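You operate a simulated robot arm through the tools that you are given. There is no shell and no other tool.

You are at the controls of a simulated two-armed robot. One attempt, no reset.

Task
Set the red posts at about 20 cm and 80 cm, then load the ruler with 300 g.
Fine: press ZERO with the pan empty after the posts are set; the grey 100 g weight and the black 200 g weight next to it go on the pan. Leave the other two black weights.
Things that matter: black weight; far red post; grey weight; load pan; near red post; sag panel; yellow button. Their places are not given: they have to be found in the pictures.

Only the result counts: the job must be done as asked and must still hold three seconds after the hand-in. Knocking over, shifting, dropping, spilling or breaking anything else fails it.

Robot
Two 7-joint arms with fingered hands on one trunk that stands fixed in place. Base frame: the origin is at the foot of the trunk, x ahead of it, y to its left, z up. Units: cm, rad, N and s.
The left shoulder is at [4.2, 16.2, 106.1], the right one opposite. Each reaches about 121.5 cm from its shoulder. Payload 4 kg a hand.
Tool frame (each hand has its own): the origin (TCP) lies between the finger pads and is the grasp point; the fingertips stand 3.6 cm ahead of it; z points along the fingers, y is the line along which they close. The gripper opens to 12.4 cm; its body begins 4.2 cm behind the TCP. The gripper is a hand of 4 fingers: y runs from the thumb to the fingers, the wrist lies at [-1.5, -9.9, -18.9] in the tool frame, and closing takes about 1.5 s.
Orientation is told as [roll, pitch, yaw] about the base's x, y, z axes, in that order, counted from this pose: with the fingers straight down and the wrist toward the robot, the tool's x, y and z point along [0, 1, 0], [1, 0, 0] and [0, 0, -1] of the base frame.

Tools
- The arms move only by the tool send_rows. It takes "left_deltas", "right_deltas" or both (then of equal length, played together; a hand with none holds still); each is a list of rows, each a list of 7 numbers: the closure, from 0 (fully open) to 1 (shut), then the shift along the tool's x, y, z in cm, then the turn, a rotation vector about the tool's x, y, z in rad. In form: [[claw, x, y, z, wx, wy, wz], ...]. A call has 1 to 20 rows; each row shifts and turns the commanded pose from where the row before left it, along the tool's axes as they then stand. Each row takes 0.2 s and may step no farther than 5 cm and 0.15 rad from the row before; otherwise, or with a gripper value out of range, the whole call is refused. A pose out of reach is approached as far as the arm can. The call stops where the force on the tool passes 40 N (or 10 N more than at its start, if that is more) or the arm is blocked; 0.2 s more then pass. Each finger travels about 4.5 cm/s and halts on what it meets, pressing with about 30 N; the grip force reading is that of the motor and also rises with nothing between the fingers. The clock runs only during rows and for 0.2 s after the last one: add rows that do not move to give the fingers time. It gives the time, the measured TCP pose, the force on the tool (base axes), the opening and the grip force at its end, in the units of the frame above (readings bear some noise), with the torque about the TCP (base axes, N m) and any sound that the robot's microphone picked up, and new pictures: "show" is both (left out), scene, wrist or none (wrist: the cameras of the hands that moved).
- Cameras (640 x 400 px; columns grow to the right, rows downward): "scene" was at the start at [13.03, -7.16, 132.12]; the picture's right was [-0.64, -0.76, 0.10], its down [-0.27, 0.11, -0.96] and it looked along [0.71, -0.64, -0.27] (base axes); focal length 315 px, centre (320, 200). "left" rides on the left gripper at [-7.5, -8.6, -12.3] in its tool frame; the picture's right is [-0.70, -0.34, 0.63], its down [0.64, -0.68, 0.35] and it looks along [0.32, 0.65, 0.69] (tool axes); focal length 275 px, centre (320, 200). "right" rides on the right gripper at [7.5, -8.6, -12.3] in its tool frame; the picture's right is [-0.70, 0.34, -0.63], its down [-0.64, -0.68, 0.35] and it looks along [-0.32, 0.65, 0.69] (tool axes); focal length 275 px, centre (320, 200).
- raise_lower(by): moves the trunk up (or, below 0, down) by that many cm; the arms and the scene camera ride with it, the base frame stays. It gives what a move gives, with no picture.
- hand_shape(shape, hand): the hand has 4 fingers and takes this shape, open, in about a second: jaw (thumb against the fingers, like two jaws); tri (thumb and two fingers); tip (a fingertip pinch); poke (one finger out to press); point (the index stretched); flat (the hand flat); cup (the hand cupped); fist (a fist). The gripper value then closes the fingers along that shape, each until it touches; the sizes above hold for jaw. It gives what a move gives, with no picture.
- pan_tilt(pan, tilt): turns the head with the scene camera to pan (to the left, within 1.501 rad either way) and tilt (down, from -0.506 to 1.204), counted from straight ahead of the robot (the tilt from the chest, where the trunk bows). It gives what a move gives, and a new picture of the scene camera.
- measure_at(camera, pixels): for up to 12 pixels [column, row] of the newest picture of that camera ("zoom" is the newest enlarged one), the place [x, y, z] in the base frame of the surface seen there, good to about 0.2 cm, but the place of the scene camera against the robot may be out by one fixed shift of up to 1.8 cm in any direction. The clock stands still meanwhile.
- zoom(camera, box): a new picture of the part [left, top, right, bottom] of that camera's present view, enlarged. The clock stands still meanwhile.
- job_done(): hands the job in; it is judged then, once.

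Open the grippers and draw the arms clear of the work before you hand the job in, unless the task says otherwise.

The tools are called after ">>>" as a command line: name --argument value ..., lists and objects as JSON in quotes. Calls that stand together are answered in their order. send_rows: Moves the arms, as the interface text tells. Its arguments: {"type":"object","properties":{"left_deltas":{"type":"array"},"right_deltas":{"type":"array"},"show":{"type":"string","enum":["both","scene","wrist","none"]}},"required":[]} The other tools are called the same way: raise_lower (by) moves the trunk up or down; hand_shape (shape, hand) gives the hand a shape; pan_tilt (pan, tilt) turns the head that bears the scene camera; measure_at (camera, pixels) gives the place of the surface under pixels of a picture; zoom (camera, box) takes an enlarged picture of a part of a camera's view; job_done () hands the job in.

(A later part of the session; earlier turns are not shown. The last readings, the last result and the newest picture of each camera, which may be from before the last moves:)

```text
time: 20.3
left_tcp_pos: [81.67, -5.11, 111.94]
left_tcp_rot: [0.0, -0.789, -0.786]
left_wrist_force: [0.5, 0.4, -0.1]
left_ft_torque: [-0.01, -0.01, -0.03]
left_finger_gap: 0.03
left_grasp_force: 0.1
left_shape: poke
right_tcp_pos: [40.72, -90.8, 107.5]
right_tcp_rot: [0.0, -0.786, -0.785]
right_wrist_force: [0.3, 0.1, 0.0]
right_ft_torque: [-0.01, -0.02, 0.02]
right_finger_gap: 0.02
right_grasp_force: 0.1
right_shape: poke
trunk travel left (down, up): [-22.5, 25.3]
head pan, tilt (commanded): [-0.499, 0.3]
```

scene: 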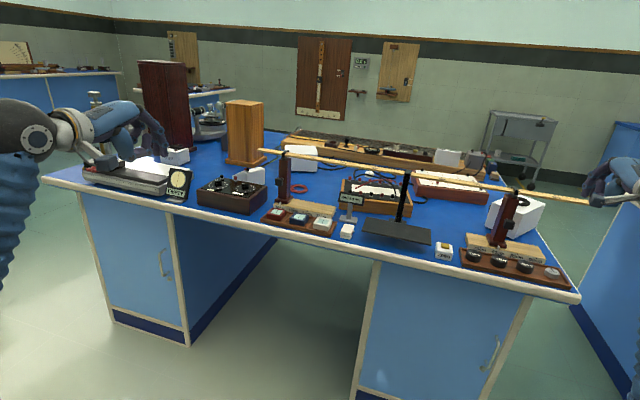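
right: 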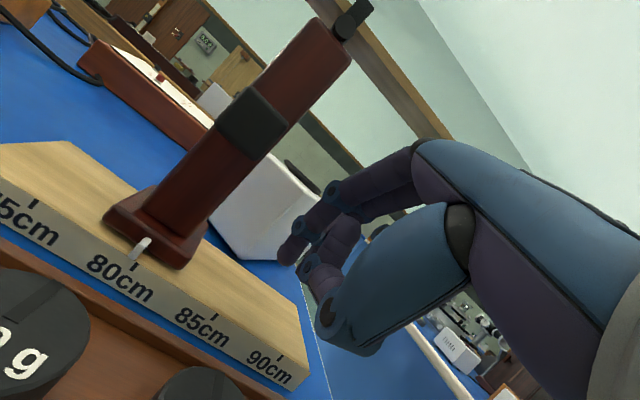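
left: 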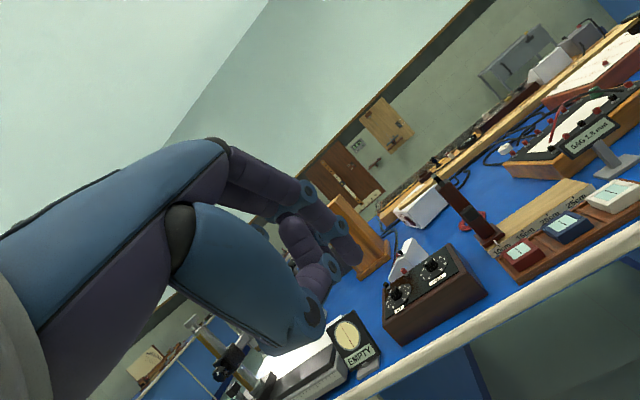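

Left hand oriented. Now it moves forward to d≈92, z≈104, above the dial box, and I look again.

>>> send_rows --left_deltas '[[0, 0, 2.03, 3.45, 0, 0, 0], [0, 0, 2.03, 3.45, 0, 0, 0], [0, 0, 2.03, 3.45, 0, 0, 0], [0, 0, 2.03, 3.45, 0, 0, 0], [0, 0, 2.03, 3.45, 0, 0, 0], [0, 0, 2.03, 3.45, 0, 0, 0], [0, 0, 2.03, 3.45, 0, 0, 0], [0, 0, 2.03, 3.45, 0, 0, 0]]' --show "both"

```text
time: 22.1
left_tcp_pos: [103.34, -27.05, 103.91]
left_tcp_rot: [0.001, -0.785, -0.787]
left_wrist_force: [-0.5, 0.0, -0.2]
left_ft_torque: [-0.03, -0.02, 0.01]
left_finger_gap: 0.0
left_grasp_force: 0.1
left_shape: poke
right_tcp_pos: [40.67, -90.87, 107.47]
right_tcp_rot: [-0.001, -0.785, -0.784]
right_wrist_force: [0.5, -0.3, 0.2]
right_ft_torque: [0.0, -0.02, 0.0]
right_finger_gap: 0.0
right_grasp_force: 0.1
right_shape: poke
trunk travel left (down, up): [-22.5, 25.3]
head pan, tilt (commanded): [-0.499, 0.3]
```

scene: 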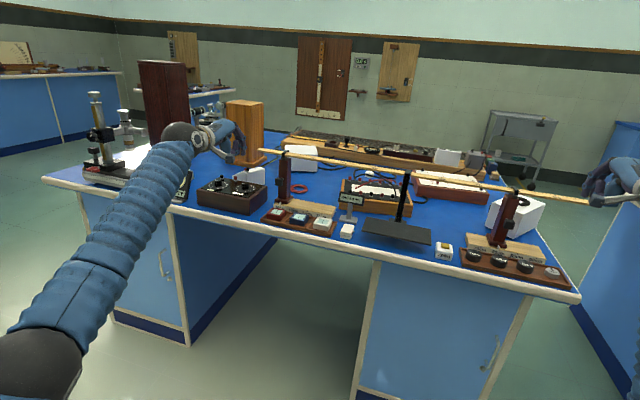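
left: 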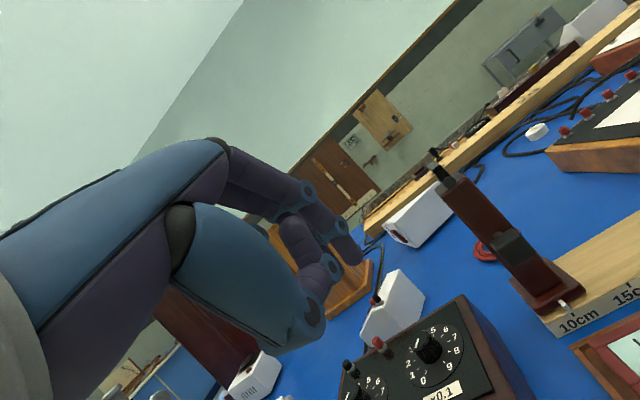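

The left camera now sees the left post. I measure pointer, knob, post edges and the 10 cm tick in the robot frame.

>>> zoom --camera "left" --box '[400, 140, 640, 360]'

>>> measure_at --camera "left" --pixels '[[563, 306], [573, 313], [510, 242], [505, 255], [495, 240], [527, 291], [552, 283], [530, 310], [480, 200], [625, 291], [440, 180], [465, 350]]'

```text
1.82 times, centred on (520, 250) of left
```

zoom: 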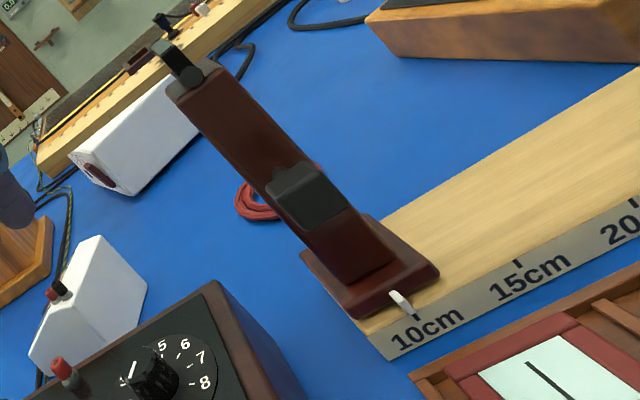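

```text
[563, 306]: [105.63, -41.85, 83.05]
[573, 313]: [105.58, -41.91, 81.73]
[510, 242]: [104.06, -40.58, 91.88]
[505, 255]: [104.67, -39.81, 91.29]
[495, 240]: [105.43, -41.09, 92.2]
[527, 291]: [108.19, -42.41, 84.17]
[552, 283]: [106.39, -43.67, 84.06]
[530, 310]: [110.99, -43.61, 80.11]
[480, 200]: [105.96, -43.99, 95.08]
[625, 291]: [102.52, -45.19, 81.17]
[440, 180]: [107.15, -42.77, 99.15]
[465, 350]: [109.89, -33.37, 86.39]
```

In the robot frame the pointer and 10 cm tick are at u≈−45.1, so the target is u≈−35.1. I lower the left finger into place at u≈−52.5, d≈103.7, z≈90.5.

>>> send_rows --left_deltas '[[0, -0.28, -0.27, 3.52, 0, 0, 0], [0, -0.28, -0.27, 3.52, 0, 0, 0], [0, -0.28, -0.27, 3.52, 0, 0, 0], [0, -0.28, -0.27, 3.52, 0, 0, 0], [0, -0.28, -0.27, 3.52, 0, 0, 0]]' --show "both"

```text
time: 23.3
left_tcp_pos: [107.63, -33.64, 93.61]
left_tcp_rot: [-0.001, -0.784, -0.788]
left_wrist_force: [-0.4, 0.3, 0.0]
left_ft_torque: [0.05, 0.0, 0.01]
left_finger_gap: 0.0
left_grasp_force: 0.1
left_shape: poke
left hand out of reach, approached as far as the arm can: row 4, 5
right_tcp_pos: [40.55, -90.88, 107.55]
right_tcp_rot: [0.0, -0.786, -0.787]
right_wrist_force: [0.3, -0.8, 0.0]
right_ft_torque: [0.02, -0.03, -0.02]
right_finger_gap: 0.0
right_grasp_force: 0.0
right_shape: poke
trunk travel left (down, up): [-22.5, 25.3]
head pan, tilt (commanded): [-0.499, 0.3]
```

scene: 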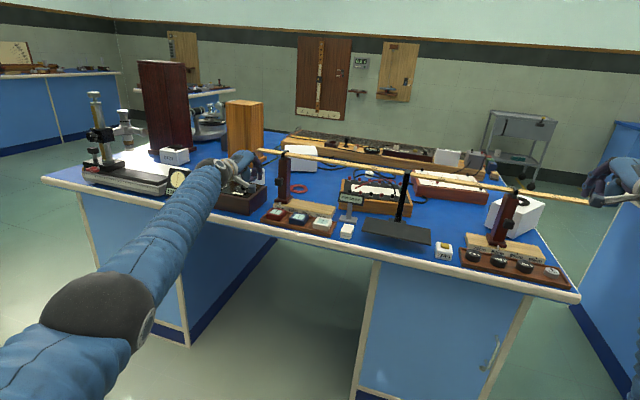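
left: 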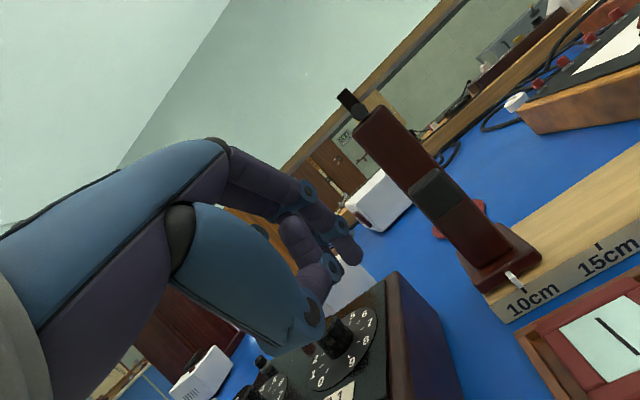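

The left arm hits its reach at d≈100. A steeper forward tilt (60°) extends the fingertip farther; I tilt 0.26 rad more in place.

>>> send_rows --left_deltas '[[0, 0, 0, 0, -0.13, 0, 0], [0, 0, 0, 0, -0.13, 0, 0], [0, 0, 0, 0, 0, 0, 0]]' --show "wrist"

```text
time: 24.1
left_tcp_pos: [107.68, -33.45, 93.51]
left_tcp_rot: [0.0, -1.047, -0.786]
left_wrist_force: [-0.5, 0.0, -0.4]
left_ft_torque: [-0.05, -0.03, -0.03]
left_finger_gap: 0.0
left_grasp_force: 0.0
left_shape: poke
right_tcp_pos: [40.62, -90.89, 107.61]
right_tcp_rot: [0.0, -0.786, -0.786]
right_wrist_force: [-0.5, 0.1, 0.3]
right_ft_torque: [0.0, -0.03, 0.03]
right_finger_gap: 0.0
right_grasp_force: 0.0
right_shape: poke
trunk travel left (down, up): [-22.5, 25.3]
head pan, tilt (commanded): [-0.499, 0.3]
```

left: 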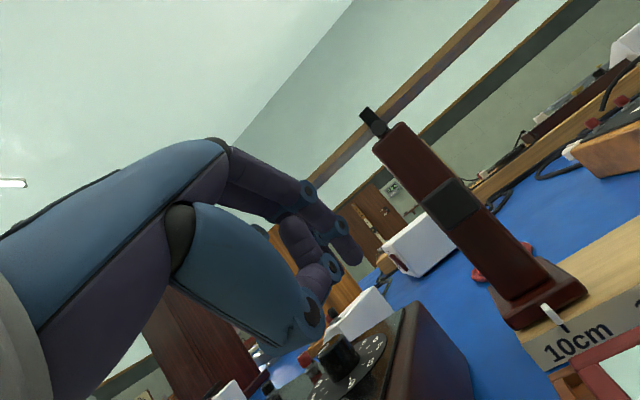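

Checking clearance between the thumb knuckle (310,318) and the dial knob (338,355), and the fingertip position (352,252).

>>> measure_at --camera "left" --pixels '[[338, 345], [350, 352], [310, 315], [318, 330], [352, 255], [345, 245], [332, 268], [325, 285], [450, 205], [435, 215], [545, 310], [320, 300]]'

```text
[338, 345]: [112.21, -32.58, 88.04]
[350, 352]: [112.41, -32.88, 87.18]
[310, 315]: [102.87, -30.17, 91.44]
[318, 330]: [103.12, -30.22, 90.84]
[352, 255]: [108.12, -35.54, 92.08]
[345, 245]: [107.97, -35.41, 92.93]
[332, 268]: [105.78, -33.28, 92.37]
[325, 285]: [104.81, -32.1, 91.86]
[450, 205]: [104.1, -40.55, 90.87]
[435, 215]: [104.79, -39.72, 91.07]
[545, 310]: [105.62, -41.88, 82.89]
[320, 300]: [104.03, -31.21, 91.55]
```

Clearances are fine. Now I move 2 cm toward the post, 2 cm forward, and 1 cm down so the tip comes alongside the knob.

>>> send_rows --left_deltas '[[0, -1, 0.07, 1.12, 0, 0, 0], [0, -1, 0.07, 1.12, 0, 0, 0], [0, 0, 0, 0, 0, 0, 0]]' --show "wrist"

```text
time: 24.9
left_tcp_pos: [107.57, -35.1, 93.35]
left_tcp_rot: [0.001, -1.046, -0.788]
left_wrist_force: [0.1, 0.5, -1.0]
left_ft_torque: [-0.02, -0.01, 0.02]
left_finger_gap: 0.0
left_grasp_force: 0.1
left_shape: poke
left hand out of reach, approached as far as the arm can: row 1, 2
right_tcp_pos: [40.74, -90.89, 107.5]
right_tcp_rot: [0.0, -0.786, -0.786]
right_wrist_force: [0.6, 0.2, 0.9]
right_ft_torque: [-0.02, 0.01, 0.02]
right_finger_gap: 0.01
right_grasp_force: 0.1
right_shape: poke
trunk travel left (down, up): [-22.5, 25.3]
head pan, tilt (commanded): [-0.499, 0.3]
```

left: 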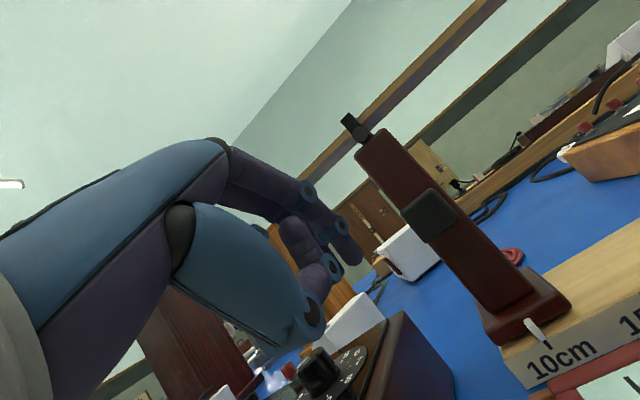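

The reach boundary gives TCP d≈101 here and improves nearer the post. I lower about 1 cm and step toward the knob with slight forward motion.

>>> send_rows --left_deltas '[[0, -0.5, -0.43, 0.25, 0, 0, 0], [0, -0.5, -0.43, 0.25, 0, 0, 0], [0, -0.6, 0.15, 0.26, 0, 0, 0], [0, -0.6, 0.15, 0.26, 0, 0, 0], [0, 0, 0, 0, 0, 0, 0]]' --show "both"

```text
time: 26.1
left_tcp_pos: [106.54, -37.1, 92.25]
left_tcp_rot: [0.0, -1.045, -0.787]
left_wrist_force: [-0.1, -0.4, -0.5]
left_ft_torque: [0.0, -0.01, -0.01]
left_finger_gap: 0.01
left_grasp_force: 0.0
left_shape: poke
right_tcp_pos: [40.71, -90.87, 107.49]
right_tcp_rot: [0.001, -0.784, -0.785]
right_wrist_force: [0.2, 0.1, 0.7]
right_ft_torque: [-0.01, 0.01, 0.02]
right_finger_gap: 0.0
right_grasp_force: 0.1
right_shape: poke
trunk travel left (down, up): [-22.5, 25.3]
head pan, tilt (commanded): [-0.499, 0.3]
```

scene: 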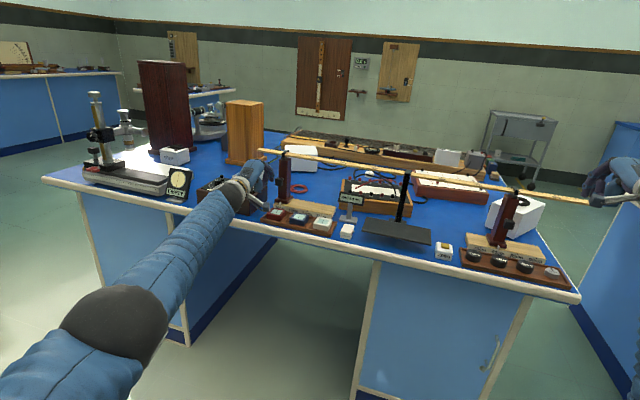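
left: 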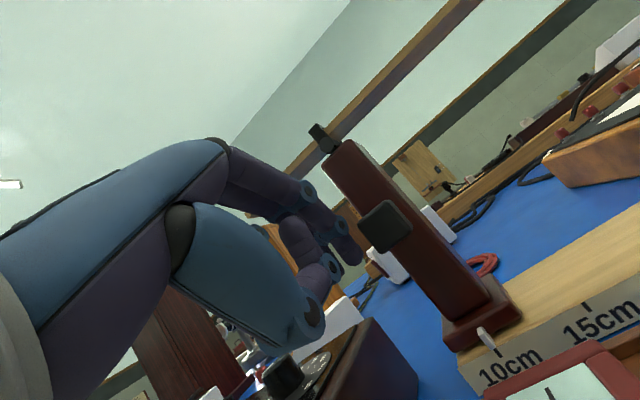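

Tip is now at d≈104, alongside the knob with a 1.5 cm gap. Two small steps more to make contact.

>>> send_rows --left_deltas '[[0, -0.5, 0.1, 0.2, 0, 0, 0], [0, -0.5, 0.1, 0.2, 0, 0, 0], [0, -0.4, 0.1, 0.15, 0, 0, 0], [0, -0.4, 0, 0, 0, 0, 0]]' --show "wrist"

>>> zoom --camera "scene" --box '[220, 130, 350, 240]'

```text
time: 27.1
left_tcp_pos: [105.26, -38.82, 92.33]
left_tcp_rot: [0.001, -1.046, -0.785]
left_wrist_force: [-0.4, -1.4, 0.0]
left_ft_torque: [0.02, 0.03, 0.01]
left_finger_gap: 0.0
left_grasp_force: 0.1
left_shape: poke
left hand out of reach, approached as far as the arm can: row 3
right_tcp_pos: [40.68, -90.85, 107.45]
right_tcp_rot: [0.0, -0.785, -0.785]
right_wrist_force: [0.0, -0.4, 0.4]
right_ft_torque: [-0.04, 0.01, -0.01]
right_finger_gap: 0.02
right_grasp_force: 0.0
right_shape: poke
trunk travel left (down, up): [-22.5, 25.3]
head pan, tilt (commanded): [-0.499, 0.3]
```

left: 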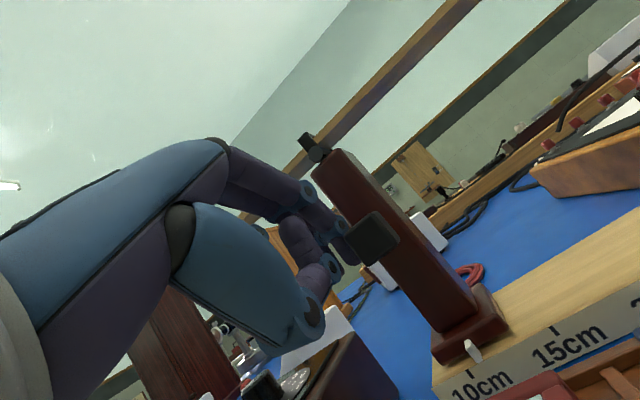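

```text
3.64 times, centred on (285, 185) of scene
```

zoom: 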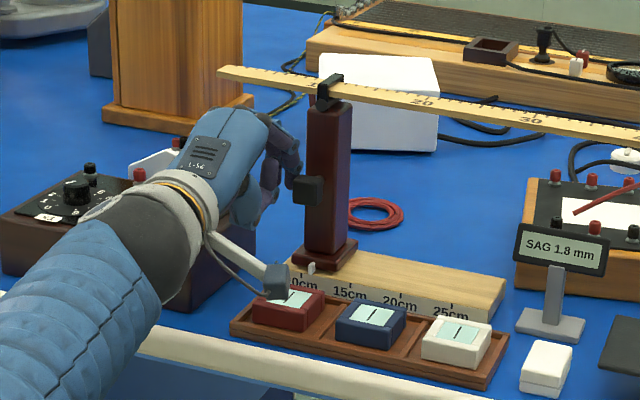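

Contact is made at the knob's left side. Now I push the post inward 4 cm in slow steps.

>>> send_rows --left_deltas '[[0, -0.5, 0, 0, 0, 0, 0], [0, -0.5, 0, 0, 0, 0, 0], [0, -0.5, 0, 0, 0, 0, 0], [0, -0.5, 0, 0, 0, 0, 0], [0, -0.5, 0, 0, 0, 0, 0], [0, -0.5, 0, 0, 0, 0, 0], [0, -0.5, 0, 0, 0, 0, 0], [0, -0.5, 0, 0, 0, 0, 0]]' --show "wrist"

>>> zoom --camera "scene" --box '[220, 130, 350, 240]'

```text
time: 28.9
left_tcp_pos: [102.58, -41.53, 92.36]
left_tcp_rot: [0.0, -1.046, -0.786]
left_wrist_force: [-0.5, 0.3, 0.4]
left_ft_torque: [0.0, 0.02, 0.02]
left_finger_gap: 0.0
left_grasp_force: 0.1
left_shape: poke
right_tcp_pos: [40.68, -90.8, 107.46]
right_tcp_rot: [0.0, -0.786, -0.786]
right_wrist_force: [-1.3, -0.3, -1.1]
right_ft_torque: [0.01, 0.04, -0.01]
right_finger_gap: 0.0
right_grasp_force: 0.1
right_shape: poke
trunk travel left (down, up): [-22.5, 25.3]
head pan, tilt (commanded): [-0.499, 0.3]
```

left: 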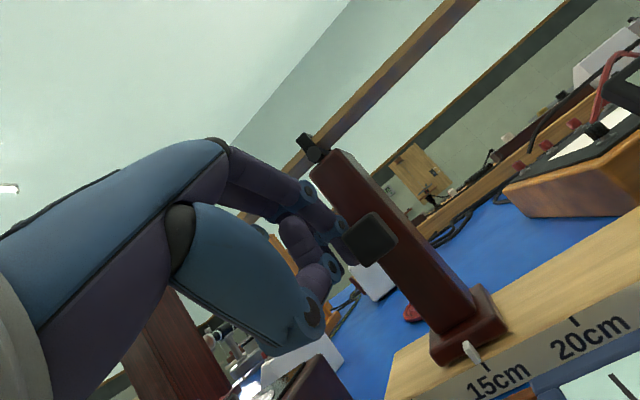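

```text
3.64 times, centred on (285, 185) of scene
```

zoom: 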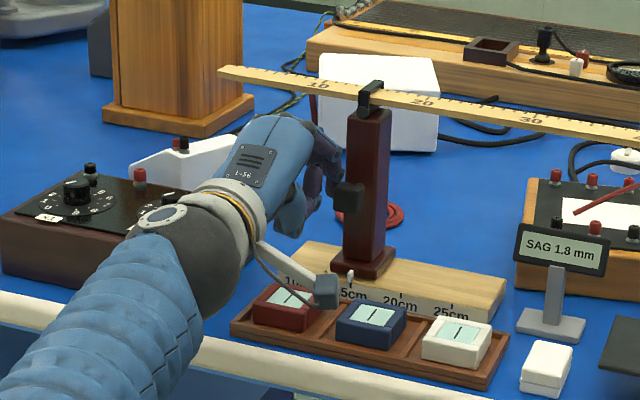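

The post moves along; pointer near 14.7 cm. I measure the pointer and ticks now.

>>> zoom --camera "left" --box '[400, 270, 640, 400]'

>>> measure_at --camera "left" --pixels '[[469, 346], [475, 356], [482, 368], [573, 322], [487, 367], [437, 345], [500, 320]]'

```text
2.67 times, centred on (520, 335) of left
```

zoom: 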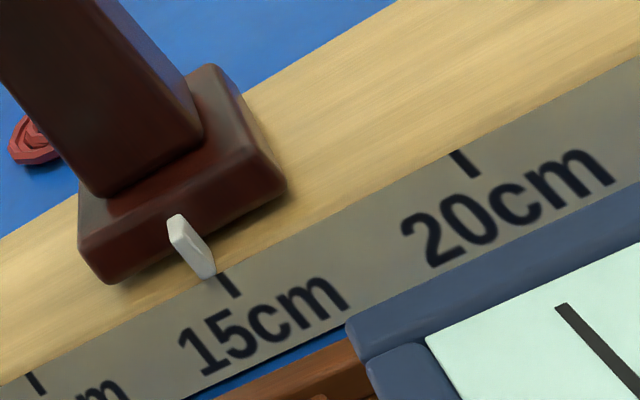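

```text
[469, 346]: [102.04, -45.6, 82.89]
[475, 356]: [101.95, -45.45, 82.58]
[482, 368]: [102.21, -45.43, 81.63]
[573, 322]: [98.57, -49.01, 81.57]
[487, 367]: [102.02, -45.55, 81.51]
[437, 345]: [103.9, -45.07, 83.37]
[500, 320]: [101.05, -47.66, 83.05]
```

Pointer is at u≈−39.93 (15 cm), 20 cm tick at −35.04. I push 4.85 cm more.

>>> send_rows --left_deltas '[[0, -0.5, 0, 0, 0, 0, 0], [0, -0.5, 0, 0, 0, 0, 0], [0, -0.5, 0, 0, 0, 0, 0], [0, -0.5, 0, 0, 0, 0, 0], [0, -0.5, 0, 0, 0, 0, 0], [0, -0.5, 0, 0, 0, 0, 0], [0, -0.5, 0, 0, 0, 0, 0], [0, -0.5, 0, 0, 0, 0, 0], [0, -0.4, 0, 0, 0, 0, 0], [0, -0.25, 0, 0, 0, 0, 0], [0, -0.15, 0, 0, 0, 0, 0], [0, 0, 0, 0, 0, 0, 0]]' --show "wrist"

>>> zoom --camera "left" --box '[400, 270, 640, 400]'

```text
time: 31.5
left_tcp_pos: [99.25, -44.95, 92.31]
left_tcp_rot: [0.0, -1.045, -0.786]
left_wrist_force: [2.1, 0.4, 0.2]
left_ft_torque: [0.02, 0.01, 0.02]
left_finger_gap: 0.01
left_grasp_force: 0.0
left_shape: poke
right_tcp_pos: [40.64, -90.81, 107.5]
right_tcp_rot: [-0.001, -0.786, -0.785]
right_wrist_force: [-0.3, 0.3, -0.5]
right_ft_torque: [-0.03, 0.02, 0.01]
right_finger_gap: 0.0
right_grasp_force: 0.1
right_shape: poke
trunk travel left (down, up): [-22.5, 25.3]
head pan, tilt (commanded): [-0.499, 0.3]
```

left: 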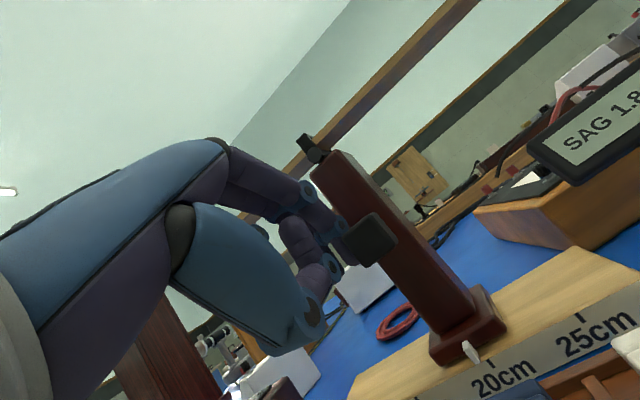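

```text
2.67 times, centred on (520, 335) of left
```

zoom: 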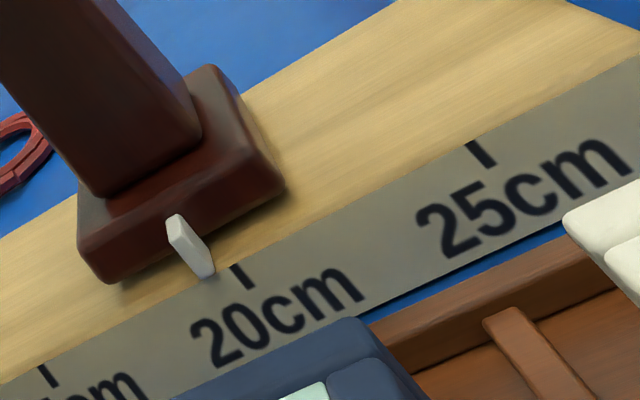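

>>> measure_at --camera "left" --pixels '[[469, 346], [474, 355], [477, 360], [489, 366], [487, 362], [580, 317], [437, 345], [500, 318], [466, 344]]'

```text
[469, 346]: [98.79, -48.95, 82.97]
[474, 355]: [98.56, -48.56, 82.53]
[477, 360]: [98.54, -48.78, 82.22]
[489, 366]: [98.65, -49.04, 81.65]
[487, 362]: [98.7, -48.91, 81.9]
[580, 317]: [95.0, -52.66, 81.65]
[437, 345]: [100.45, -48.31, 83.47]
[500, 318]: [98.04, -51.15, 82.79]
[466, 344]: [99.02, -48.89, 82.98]
```

The pointer reads about 19.75 cm; I nudge 0.25 cm more.

>>> send_rows --left_deltas '[[0, -0.13, 0, 0, 0, 0, 0], [0, -0.12, 0, 0, 0, 0, 0], [0, 0, 0, 0, 0, 0, 0]]' --show "wrist"

>>> zoom --camera "left" --box '[400, 270, 640, 400]'

>>> zoom --camera "scene" --box '[240, 140, 370, 240]'

```text
time: 32.3
left_tcp_pos: [99.08, -45.05, 92.34]
left_tcp_rot: [0.0, -1.046, -0.786]
left_wrist_force: [1.5, 1.8, 0.3]
left_ft_torque: [0.03, -0.03, 0.02]
left_finger_gap: 0.0
left_grasp_force: 0.2
left_shape: poke
right_tcp_pos: [40.64, -90.82, 107.38]
right_tcp_rot: [-0.001, -0.785, -0.785]
right_wrist_force: [0.5, 0.5, 0.0]
right_ft_torque: [-0.01, 0.01, -0.02]
right_finger_gap: 0.02
right_grasp_force: 0.1
right_shape: poke
trunk travel left (down, up): [-22.5, 25.3]
head pan, tilt (commanded): [-0.499, 0.3]
```

left: 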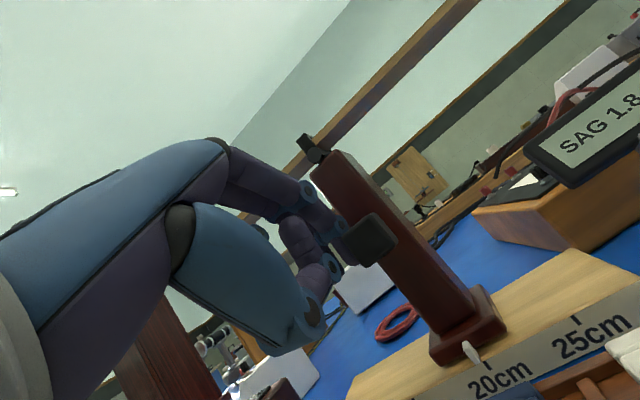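

```text
2.67 times, centred on (520, 335) of left
```

zoom: 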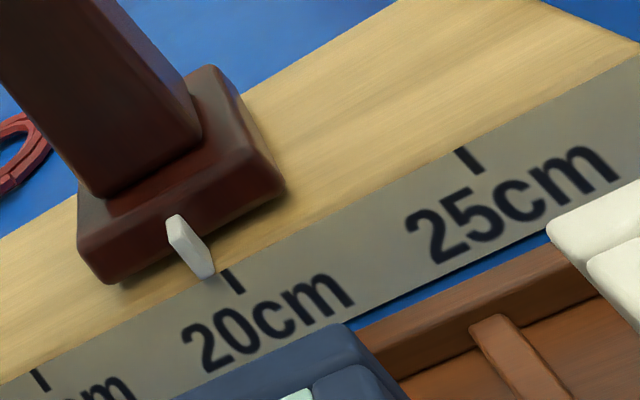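

```text
4.00 times, centred on (305, 190) of scene
```

zoom: 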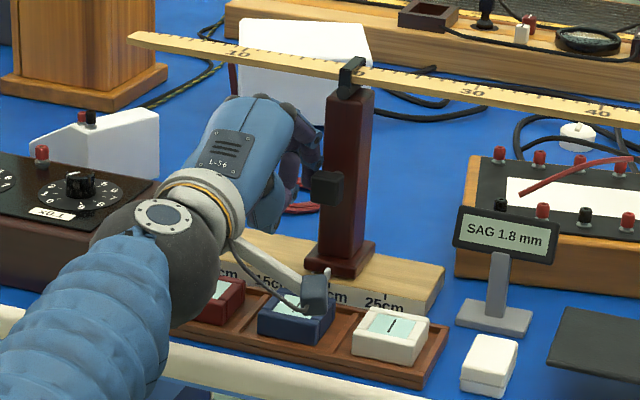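

The pointer is at 20 cm within a millimetre or two. I back the left finger off sideways and withdraw it back and up.

>>> send_rows --left_deltas '[[0, 1, 0, 0, 0, 0, 0], [0, 1, 0, 0, 0, 0, 0], [0, 0, 0.5, -3, 0, 0, 0], [0, 0, 1, -4, 0, 0, 0], [0, 0, 1.5, -4, 0, 0, 0], [0, 0, 1.5, -4, 0, 0, 0], [0, 0, 1.5, -4, 0, 0, 0], [0, 1, 1.5, -4, 0, 0, 0], [0, 2, 1, -4, 0, 0, 0], [0, 3, 1, -3, 0, 0, 0], [0, 4, 0, -2, 0, 0, 0], [0, 4, 0, 0, 0, 0, 0]]' --show "both"

>>> zoom --camera "scene" --box '[240, 140, 370, 240]'

```text
time: 34.9
left_tcp_pos: [93.95, -17.24, 116.09]
left_tcp_rot: [-0.003, -1.044, -0.783]
left_wrist_force: [0.4, 0.9, 1.0]
left_ft_torque: [-0.03, 0.02, 0.03]
left_finger_gap: 0.02
left_grasp_force: 0.1
left_shape: poke
right_tcp_pos: [40.71, -90.81, 107.52]
right_tcp_rot: [-0.002, -0.786, -0.785]
right_wrist_force: [0.7, 0.2, -0.9]
right_ft_torque: [0.03, -0.01, 0.01]
right_finger_gap: 0.01
right_grasp_force: 0.0
right_shape: poke
trunk travel left (down, up): [-22.5, 25.3]
head pan, tilt (commanded): [-0.499, 0.3]
```

scene: 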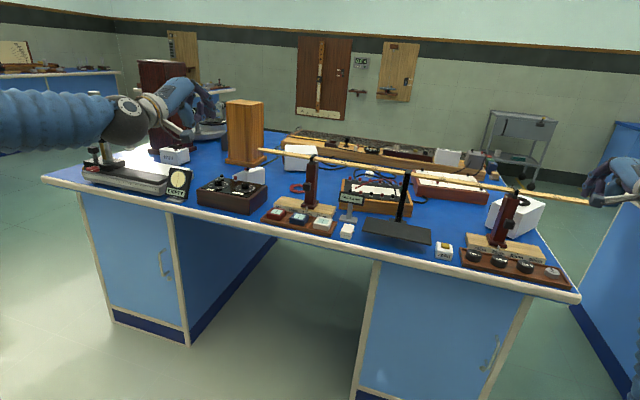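
left: 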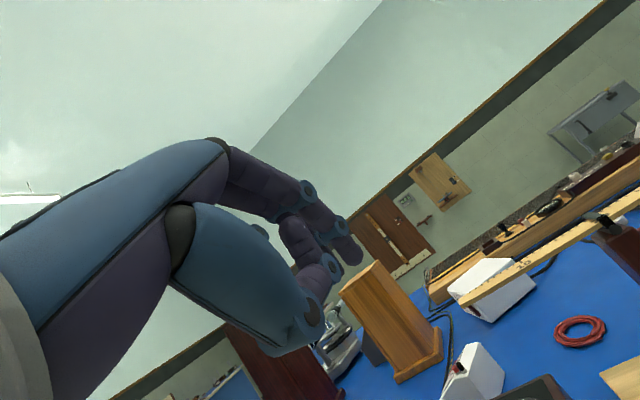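

```text
4.00 times, centred on (305, 190) of scene
```

zoom: 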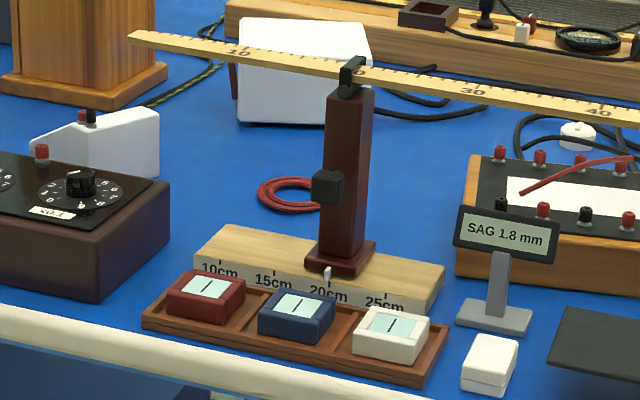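

Left post reads 20 cm. Next is ZERO: I turn the right hand to a steeper finger angle and bring it over the ZERO button area, staying high, to measure the button with the wrist camera.

>>> send_rows --right_deltas '[[0, 3.6, 0, 0, 0.145, 0, 0], [0, 3.6, 0, 0, 0.145, 0, 0], [0, 3.6, 0, 0, 0.145, 0, 0], [0, 3.75, -0.3, 2.0, 0, 0, 0], [0, 3.75, -0.3, 2.0, 0, 0, 0], [0, 3.75, -0.3, 2.0, 0, 0, 0], [0, 3.75, -0.3, 2.0, 0, 0, 0]]' --show "both"

```text
time: 36.5
left_tcp_pos: [94.09, -17.29, 116.11]
left_tcp_rot: [-0.002, -1.045, -0.787]
left_wrist_force: [0.3, 0.0, -0.8]
left_ft_torque: [-0.04, -0.01, 0.02]
left_finger_gap: 0.01
left_grasp_force: 0.0
left_shape: poke
right_tcp_pos: [60.28, -73.73, 99.93]
right_tcp_rot: [-0.001, -0.35, -0.789]
right_wrist_force: [-0.4, 0.6, 0.8]
right_ft_torque: [0.01, 0.04, 0.04]
right_finger_gap: 0.0
right_grasp_force: 0.0
right_shape: poke
trunk travel left (down, up): [-22.5, 25.3]
head pan, tilt (commanded): [-0.499, 0.3]
```

scene: 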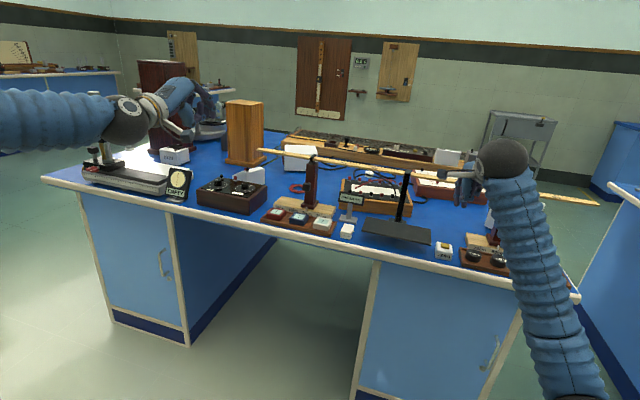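
right: 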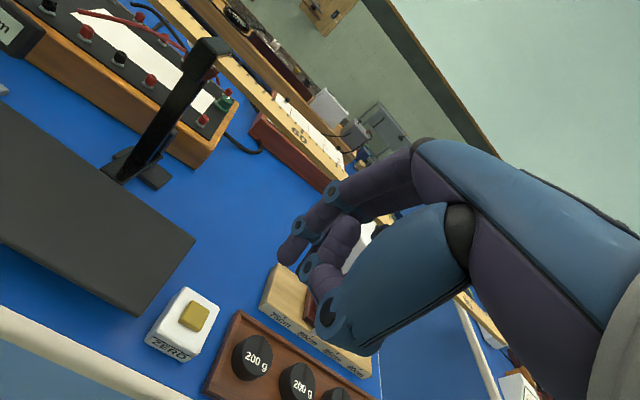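

The wrist camera now shows the ZERO button at (195,316), the pan's corner at (190,240) and weights. I measure them.

>>> zoom --camera "right" --box '[0, 100, 400, 400]'

>>> measure_at --camera "right" --pixels '[[195, 316], [188, 322], [202, 311], [193, 243], [140, 312], [20, 280], [100, 200], [60, 180], [130, 165], [258, 352], [295, 378], [180, 348]]'

```text
1.33 times, centred on (200, 250) of right
```

zoom: 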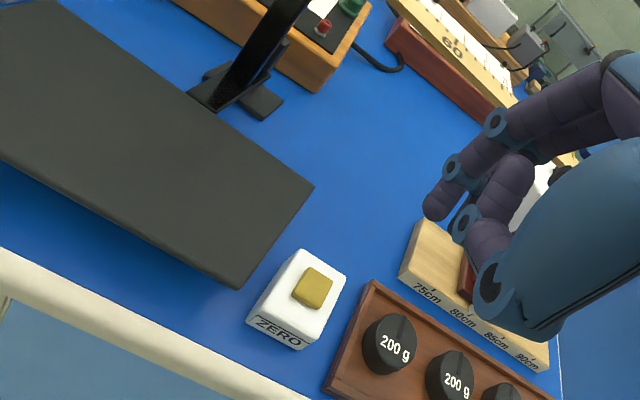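

```text
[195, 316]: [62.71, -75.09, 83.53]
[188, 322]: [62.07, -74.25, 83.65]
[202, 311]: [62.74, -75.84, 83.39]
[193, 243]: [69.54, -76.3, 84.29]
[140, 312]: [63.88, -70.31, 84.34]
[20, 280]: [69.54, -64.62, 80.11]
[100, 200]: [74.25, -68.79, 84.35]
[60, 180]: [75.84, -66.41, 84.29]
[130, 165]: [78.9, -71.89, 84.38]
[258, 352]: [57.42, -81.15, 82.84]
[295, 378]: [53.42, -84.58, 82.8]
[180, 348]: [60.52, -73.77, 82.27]
```

Button centre is at u≈8.75, d≈97.45, top z≈83.5; the pan spans u −14.7…4.7, d 95…103 at z 84.3. I descend to about 3 cm above the button.

>>> send_rows --right_deltas '[[0, 0.15, -0.44, 2.61, 0, 0, 0], [0, 0.15, -0.44, 2.61, 0, 0, 0], [0, 0.15, -0.44, 2.61, 0, 0, 0], [0, 0.15, -0.44, 2.61, 0, 0, 0], [0, 0, 0, 0, 0, 0, 0]]' --show "both"

>>> zoom --camera "right" --box '[160, 150, 400, 350]'

>>> zoom --camera "scene" --box '[380, 150, 540, 280]'

```text
time: 37.7
left_tcp_pos: [94.02, -17.21, 116.3]
left_tcp_rot: [0.001, -1.046, -0.784]
left_wrist_force: [-0.3, -0.1, -0.1]
left_ft_torque: [-0.03, 0.0, 0.01]
left_finger_gap: 0.0
left_grasp_force: 0.1
left_shape: poke
right_tcp_pos: [61.89, -74.85, 89.41]
right_tcp_rot: [0.0, -0.348, -0.784]
right_wrist_force: [0.3, 0.6, 0.4]
right_ft_torque: [0.09, 0.01, 0.05]
right_finger_gap: 0.0
right_grasp_force: 0.0
right_shape: poke
trunk travel left (down, up): [-22.5, 25.3]
head pan, tilt (commanded): [-0.499, 0.3]
```

scene: 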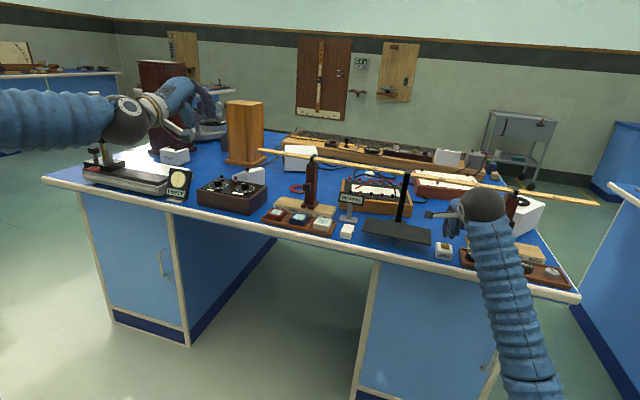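
right: 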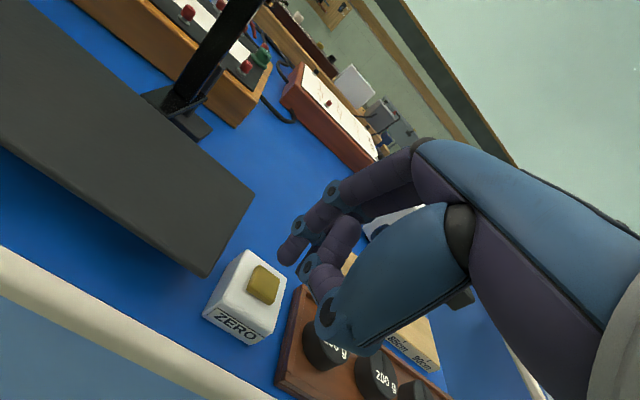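

```text
2.00 times, centred on (280, 250) of right
```

zoom: 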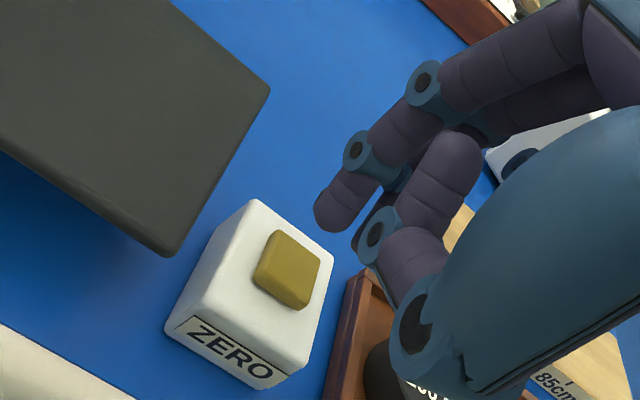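

```text
3.08 times, centred on (460, 215) of scene
```

zoom: 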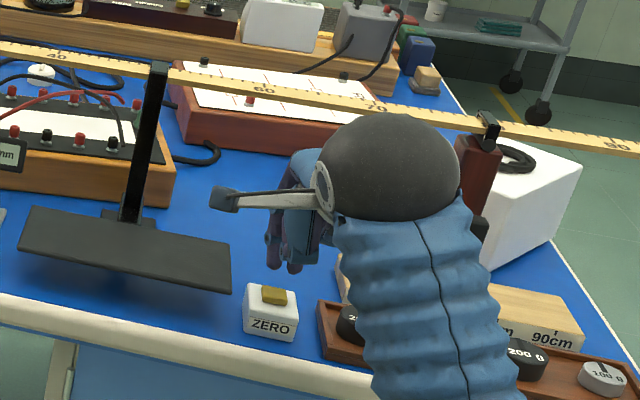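

Fingertip at about (283,258) is above-behind the button at (263,285) in this view. I measure the fingertip and thumb tip for the final alignment.

>>> measure_at --camera "right" --pixels '[[283, 260], [281, 256], [290, 248], [297, 270], [263, 285], [258, 280], [270, 290]]'

>>> measure_at --camera "scene" --pixels '[[445, 236], [451, 237], [445, 246], [447, 232]]'

```text
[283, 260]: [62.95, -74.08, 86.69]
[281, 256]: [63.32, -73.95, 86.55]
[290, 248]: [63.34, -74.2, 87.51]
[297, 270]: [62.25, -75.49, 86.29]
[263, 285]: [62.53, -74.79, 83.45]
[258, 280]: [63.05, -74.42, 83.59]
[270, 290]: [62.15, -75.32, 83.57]
```

```text
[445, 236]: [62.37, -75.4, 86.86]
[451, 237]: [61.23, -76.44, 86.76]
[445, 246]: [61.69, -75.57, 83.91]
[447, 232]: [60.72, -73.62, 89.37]
```

Index tip is over the cap (u≈8.6, d≈96.9). I lower 2.2 cm straight down, then read the force.

>>> send_rows --right_deltas '[[0, 0.2, 0.05, 0.94, 0, 0, 0], [0, 0, -0.34, 0.94, 0, 0, 0], [0, 0, -0.07, 0.19, 0, 0, 0], [0, 0, 0, 0, 0, 0, 0]]' --show "both"

>>> zoom --camera "scene" --box '[400, 200, 490, 270]'

>>> zoom --camera "right" --box '[180, 190, 360, 340]'

```text
time: 38.7
left_tcp_pos: [93.92, -17.21, 116.23]
left_tcp_rot: [0.0, -1.043, -0.786]
left_wrist_force: [0.3, -0.9, -0.1]
left_ft_torque: [0.0, -0.03, 0.03]
left_finger_gap: 0.01
left_grasp_force: 0.0
left_shape: poke
right_tcp_pos: [62.4, -74.75, 87.29]
right_tcp_rot: [0.0, -0.352, -0.785]
right_wrist_force: [0.2, -0.2, 0.2]
right_ft_torque: [-0.02, -0.03, 0.01]
right_finger_gap: 0.0
right_grasp_force: 0.1
right_shape: poke
trunk travel left (down, up): [-22.5, 25.3]
head pan, tilt (commanded): [-0.499, 0.3]
```

scene: 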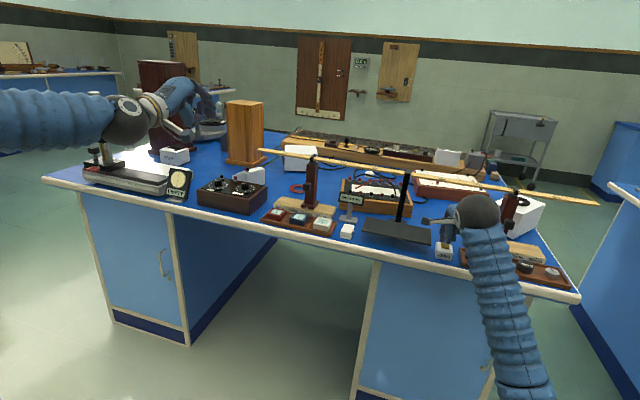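
right: 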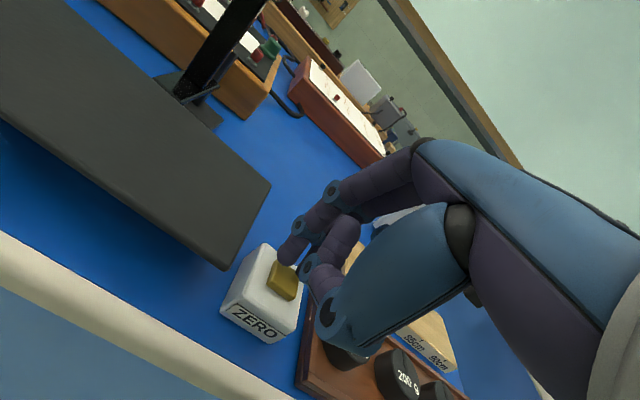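

```text
5.71 times, centred on (445, 235) of scene
```

zoom: 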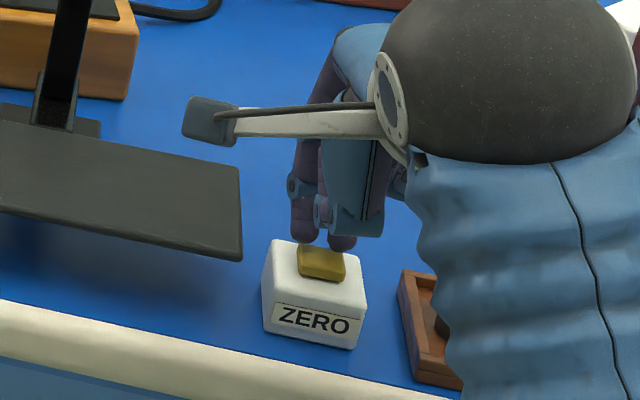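

```text
2.67 times, centred on (270, 265) of right
```

zoom: 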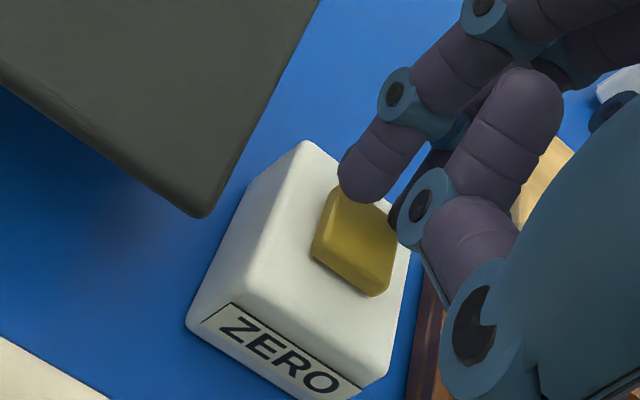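

Tips hover just above the cap. I continue straight down 1 cm in small steps and watch force and the panel.

>>> send_rows --right_deltas '[[0, 0, -0.085, 0.235, 0, 0, 0], [0, 0, -0.085, 0.235, 0, 0, 0], [0, 0, -0.085, 0.235, 0, 0, 0], [0, 0, -0.085, 0.235, 0, 0, 0]]' --show "both"

>>> zoom --camera "scene" --box '[330, 170, 490, 270]'

>>> zoom --camera "right" --box '[180, 190, 360, 340]'

```text
time: 39.7
left_tcp_pos: [93.86, -16.99, 116.33]
left_tcp_rot: [0.0, -1.046, -0.785]
left_wrist_force: [-0.3, 0.7, -0.6]
left_ft_torque: [-0.02, 0.0, 0.03]
left_finger_gap: 0.01
left_grasp_force: 0.1
left_shape: poke
right_tcp_pos: [62.37, -74.69, 86.38]
right_tcp_rot: [0.001, -0.354, -0.787]
right_wrist_force: [3.5, -0.4, 13.2]
right_ft_torque: [-0.26, -0.15, 0.03]
right_finger_gap: 0.05
right_grasp_force: 0.1
right_shape: poke
trunk travel left (down, up): [-22.5, 25.3]
head pan, tilt (commanded): [-0.499, 0.3]
heard: click
```

scene: 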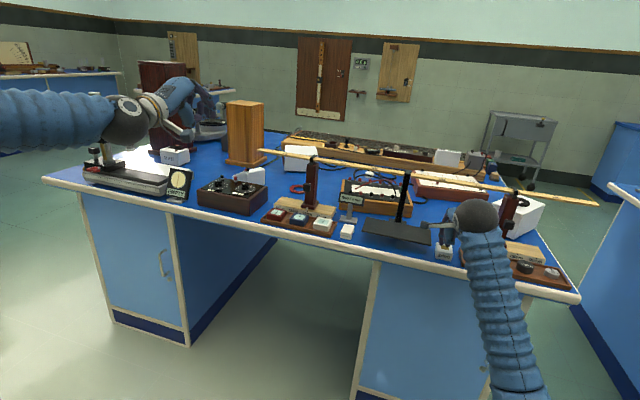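
right: 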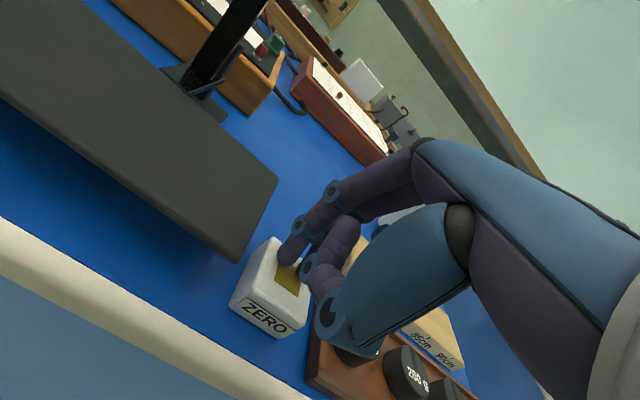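

```text
4.00 times, centred on (410, 220) of scene
```

zoom: 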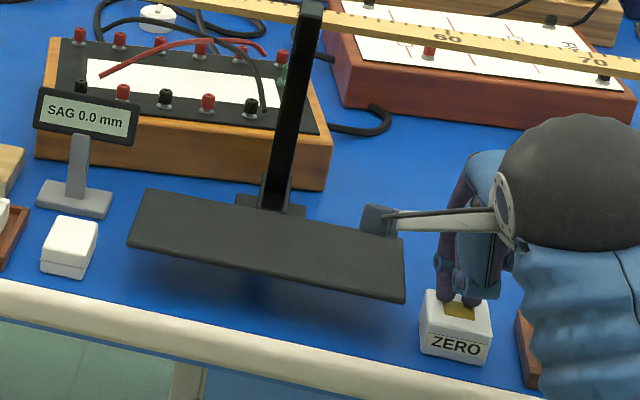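

```text
2.67 times, centred on (270, 265) of right
```

zoom: 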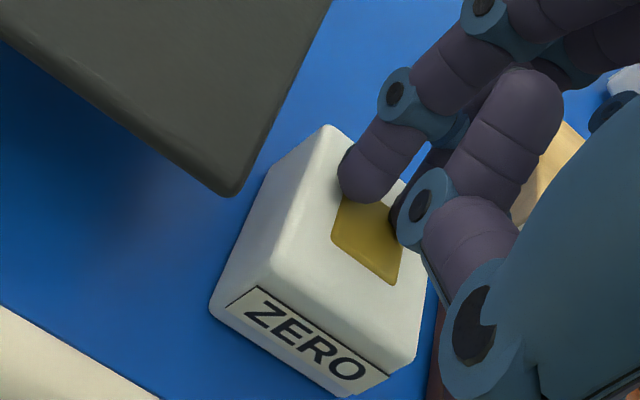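

"click" was heard and the panel reads SAG 0.0 mm. I lift the finger straight up and away.

>>> send_rows --right_deltas '[[0, 0, 0.34, -0.94, 0, 0, 0], [0, 0, 1.03, -2.8, 0, 0, 0], [0, 0, 1.2, -3.8, 0, 0, 0], [0, -2, 1.2, -4, 0, 0, 0], [0, -3, 0.5, -3, 0, 0, 0], [0, -4, 0, -1, 0, 0, 0], [0, -4.5, 0, 0, 0, 0, 0], [0, -4.5, 0, 0, 0, 0, 0]]' --show "none"

>>> hand_shape --shape "tri" --hand "right"

>>> pan_tilt --pan -0.85 --tilt 0.4

```text
time: 41.5
left_tcp_pos: [93.8, -17.12, 116.21]
left_tcp_rot: [0.0, -1.048, -0.785]
left_wrist_force: [0.0, -1.1, 0.4]
left_ft_torque: [0.02, 0.0, 0.01]
left_finger_gap: 0.0
left_grasp_force: 0.1
left_shape: poke
right_tcp_pos: [48.83, -86.45, 102.44]
right_tcp_rot: [0.0, -0.351, -0.787]
right_wrist_force: [0.0, 0.4, -0.5]
right_ft_torque: [-0.01, -0.01, 0.04]
right_finger_gap: 0.0
right_grasp_force: 0.1
right_shape: poke
trunk travel left (down, up): [-22.5, 25.3]
head pan, tilt (commanded): [-0.499, 0.3]
```

```text
time: 42.4
left_tcp_pos: [93.86, -17.15, 116.32]
left_tcp_rot: [0.0, -1.045, -0.787]
left_wrist_force: [-0.3, 0.1, 0.5]
left_ft_torque: [-0.03, 0.03, -0.01]
left_finger_gap: 0.0
left_grasp_force: 0.0
left_shape: poke
right_tcp_pos: [48.75, -86.36, 102.49]
right_tcp_rot: [0.0, -0.352, -0.786]
right_wrist_force: [1.0, 0.1, -0.7]
right_ft_torque: [-0.02, 0.01, 0.02]
right_finger_gap: 12.38
right_grasp_force: 0.0
right_shape: tri
trunk travel left (down, up): [-22.5, 25.3]
head pan, tilt (commanded): [-0.499, 0.3]
```

```text
time: 43.2
left_tcp_pos: [93.96, -17.11, 116.26]
left_tcp_rot: [0.0, -1.045, -0.785]
left_wrist_force: [0.5, 0.9, -0.6]
left_ft_torque: [-0.02, -0.01, -0.01]
left_finger_gap: 0.0
left_grasp_force: 0.0
left_shape: poke
right_tcp_pos: [48.8, -86.48, 102.46]
right_tcp_rot: [0.0, -0.35, -0.786]
right_wrist_force: [-1.0, 0.8, 0.1]
right_ft_torque: [-0.04, 0.02, -0.02]
right_finger_gap: 12.42
right_grasp_force: 0.0
right_shape: tri
trunk travel left (down, up): [-22.5, 25.3]
head pan, tilt (commanded): [-0.85, 0.4]
```

scene: 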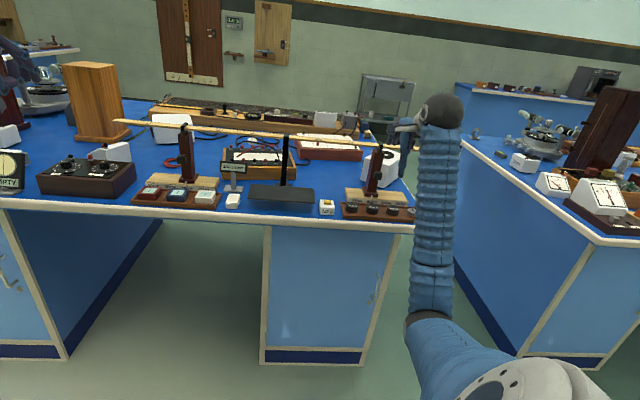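

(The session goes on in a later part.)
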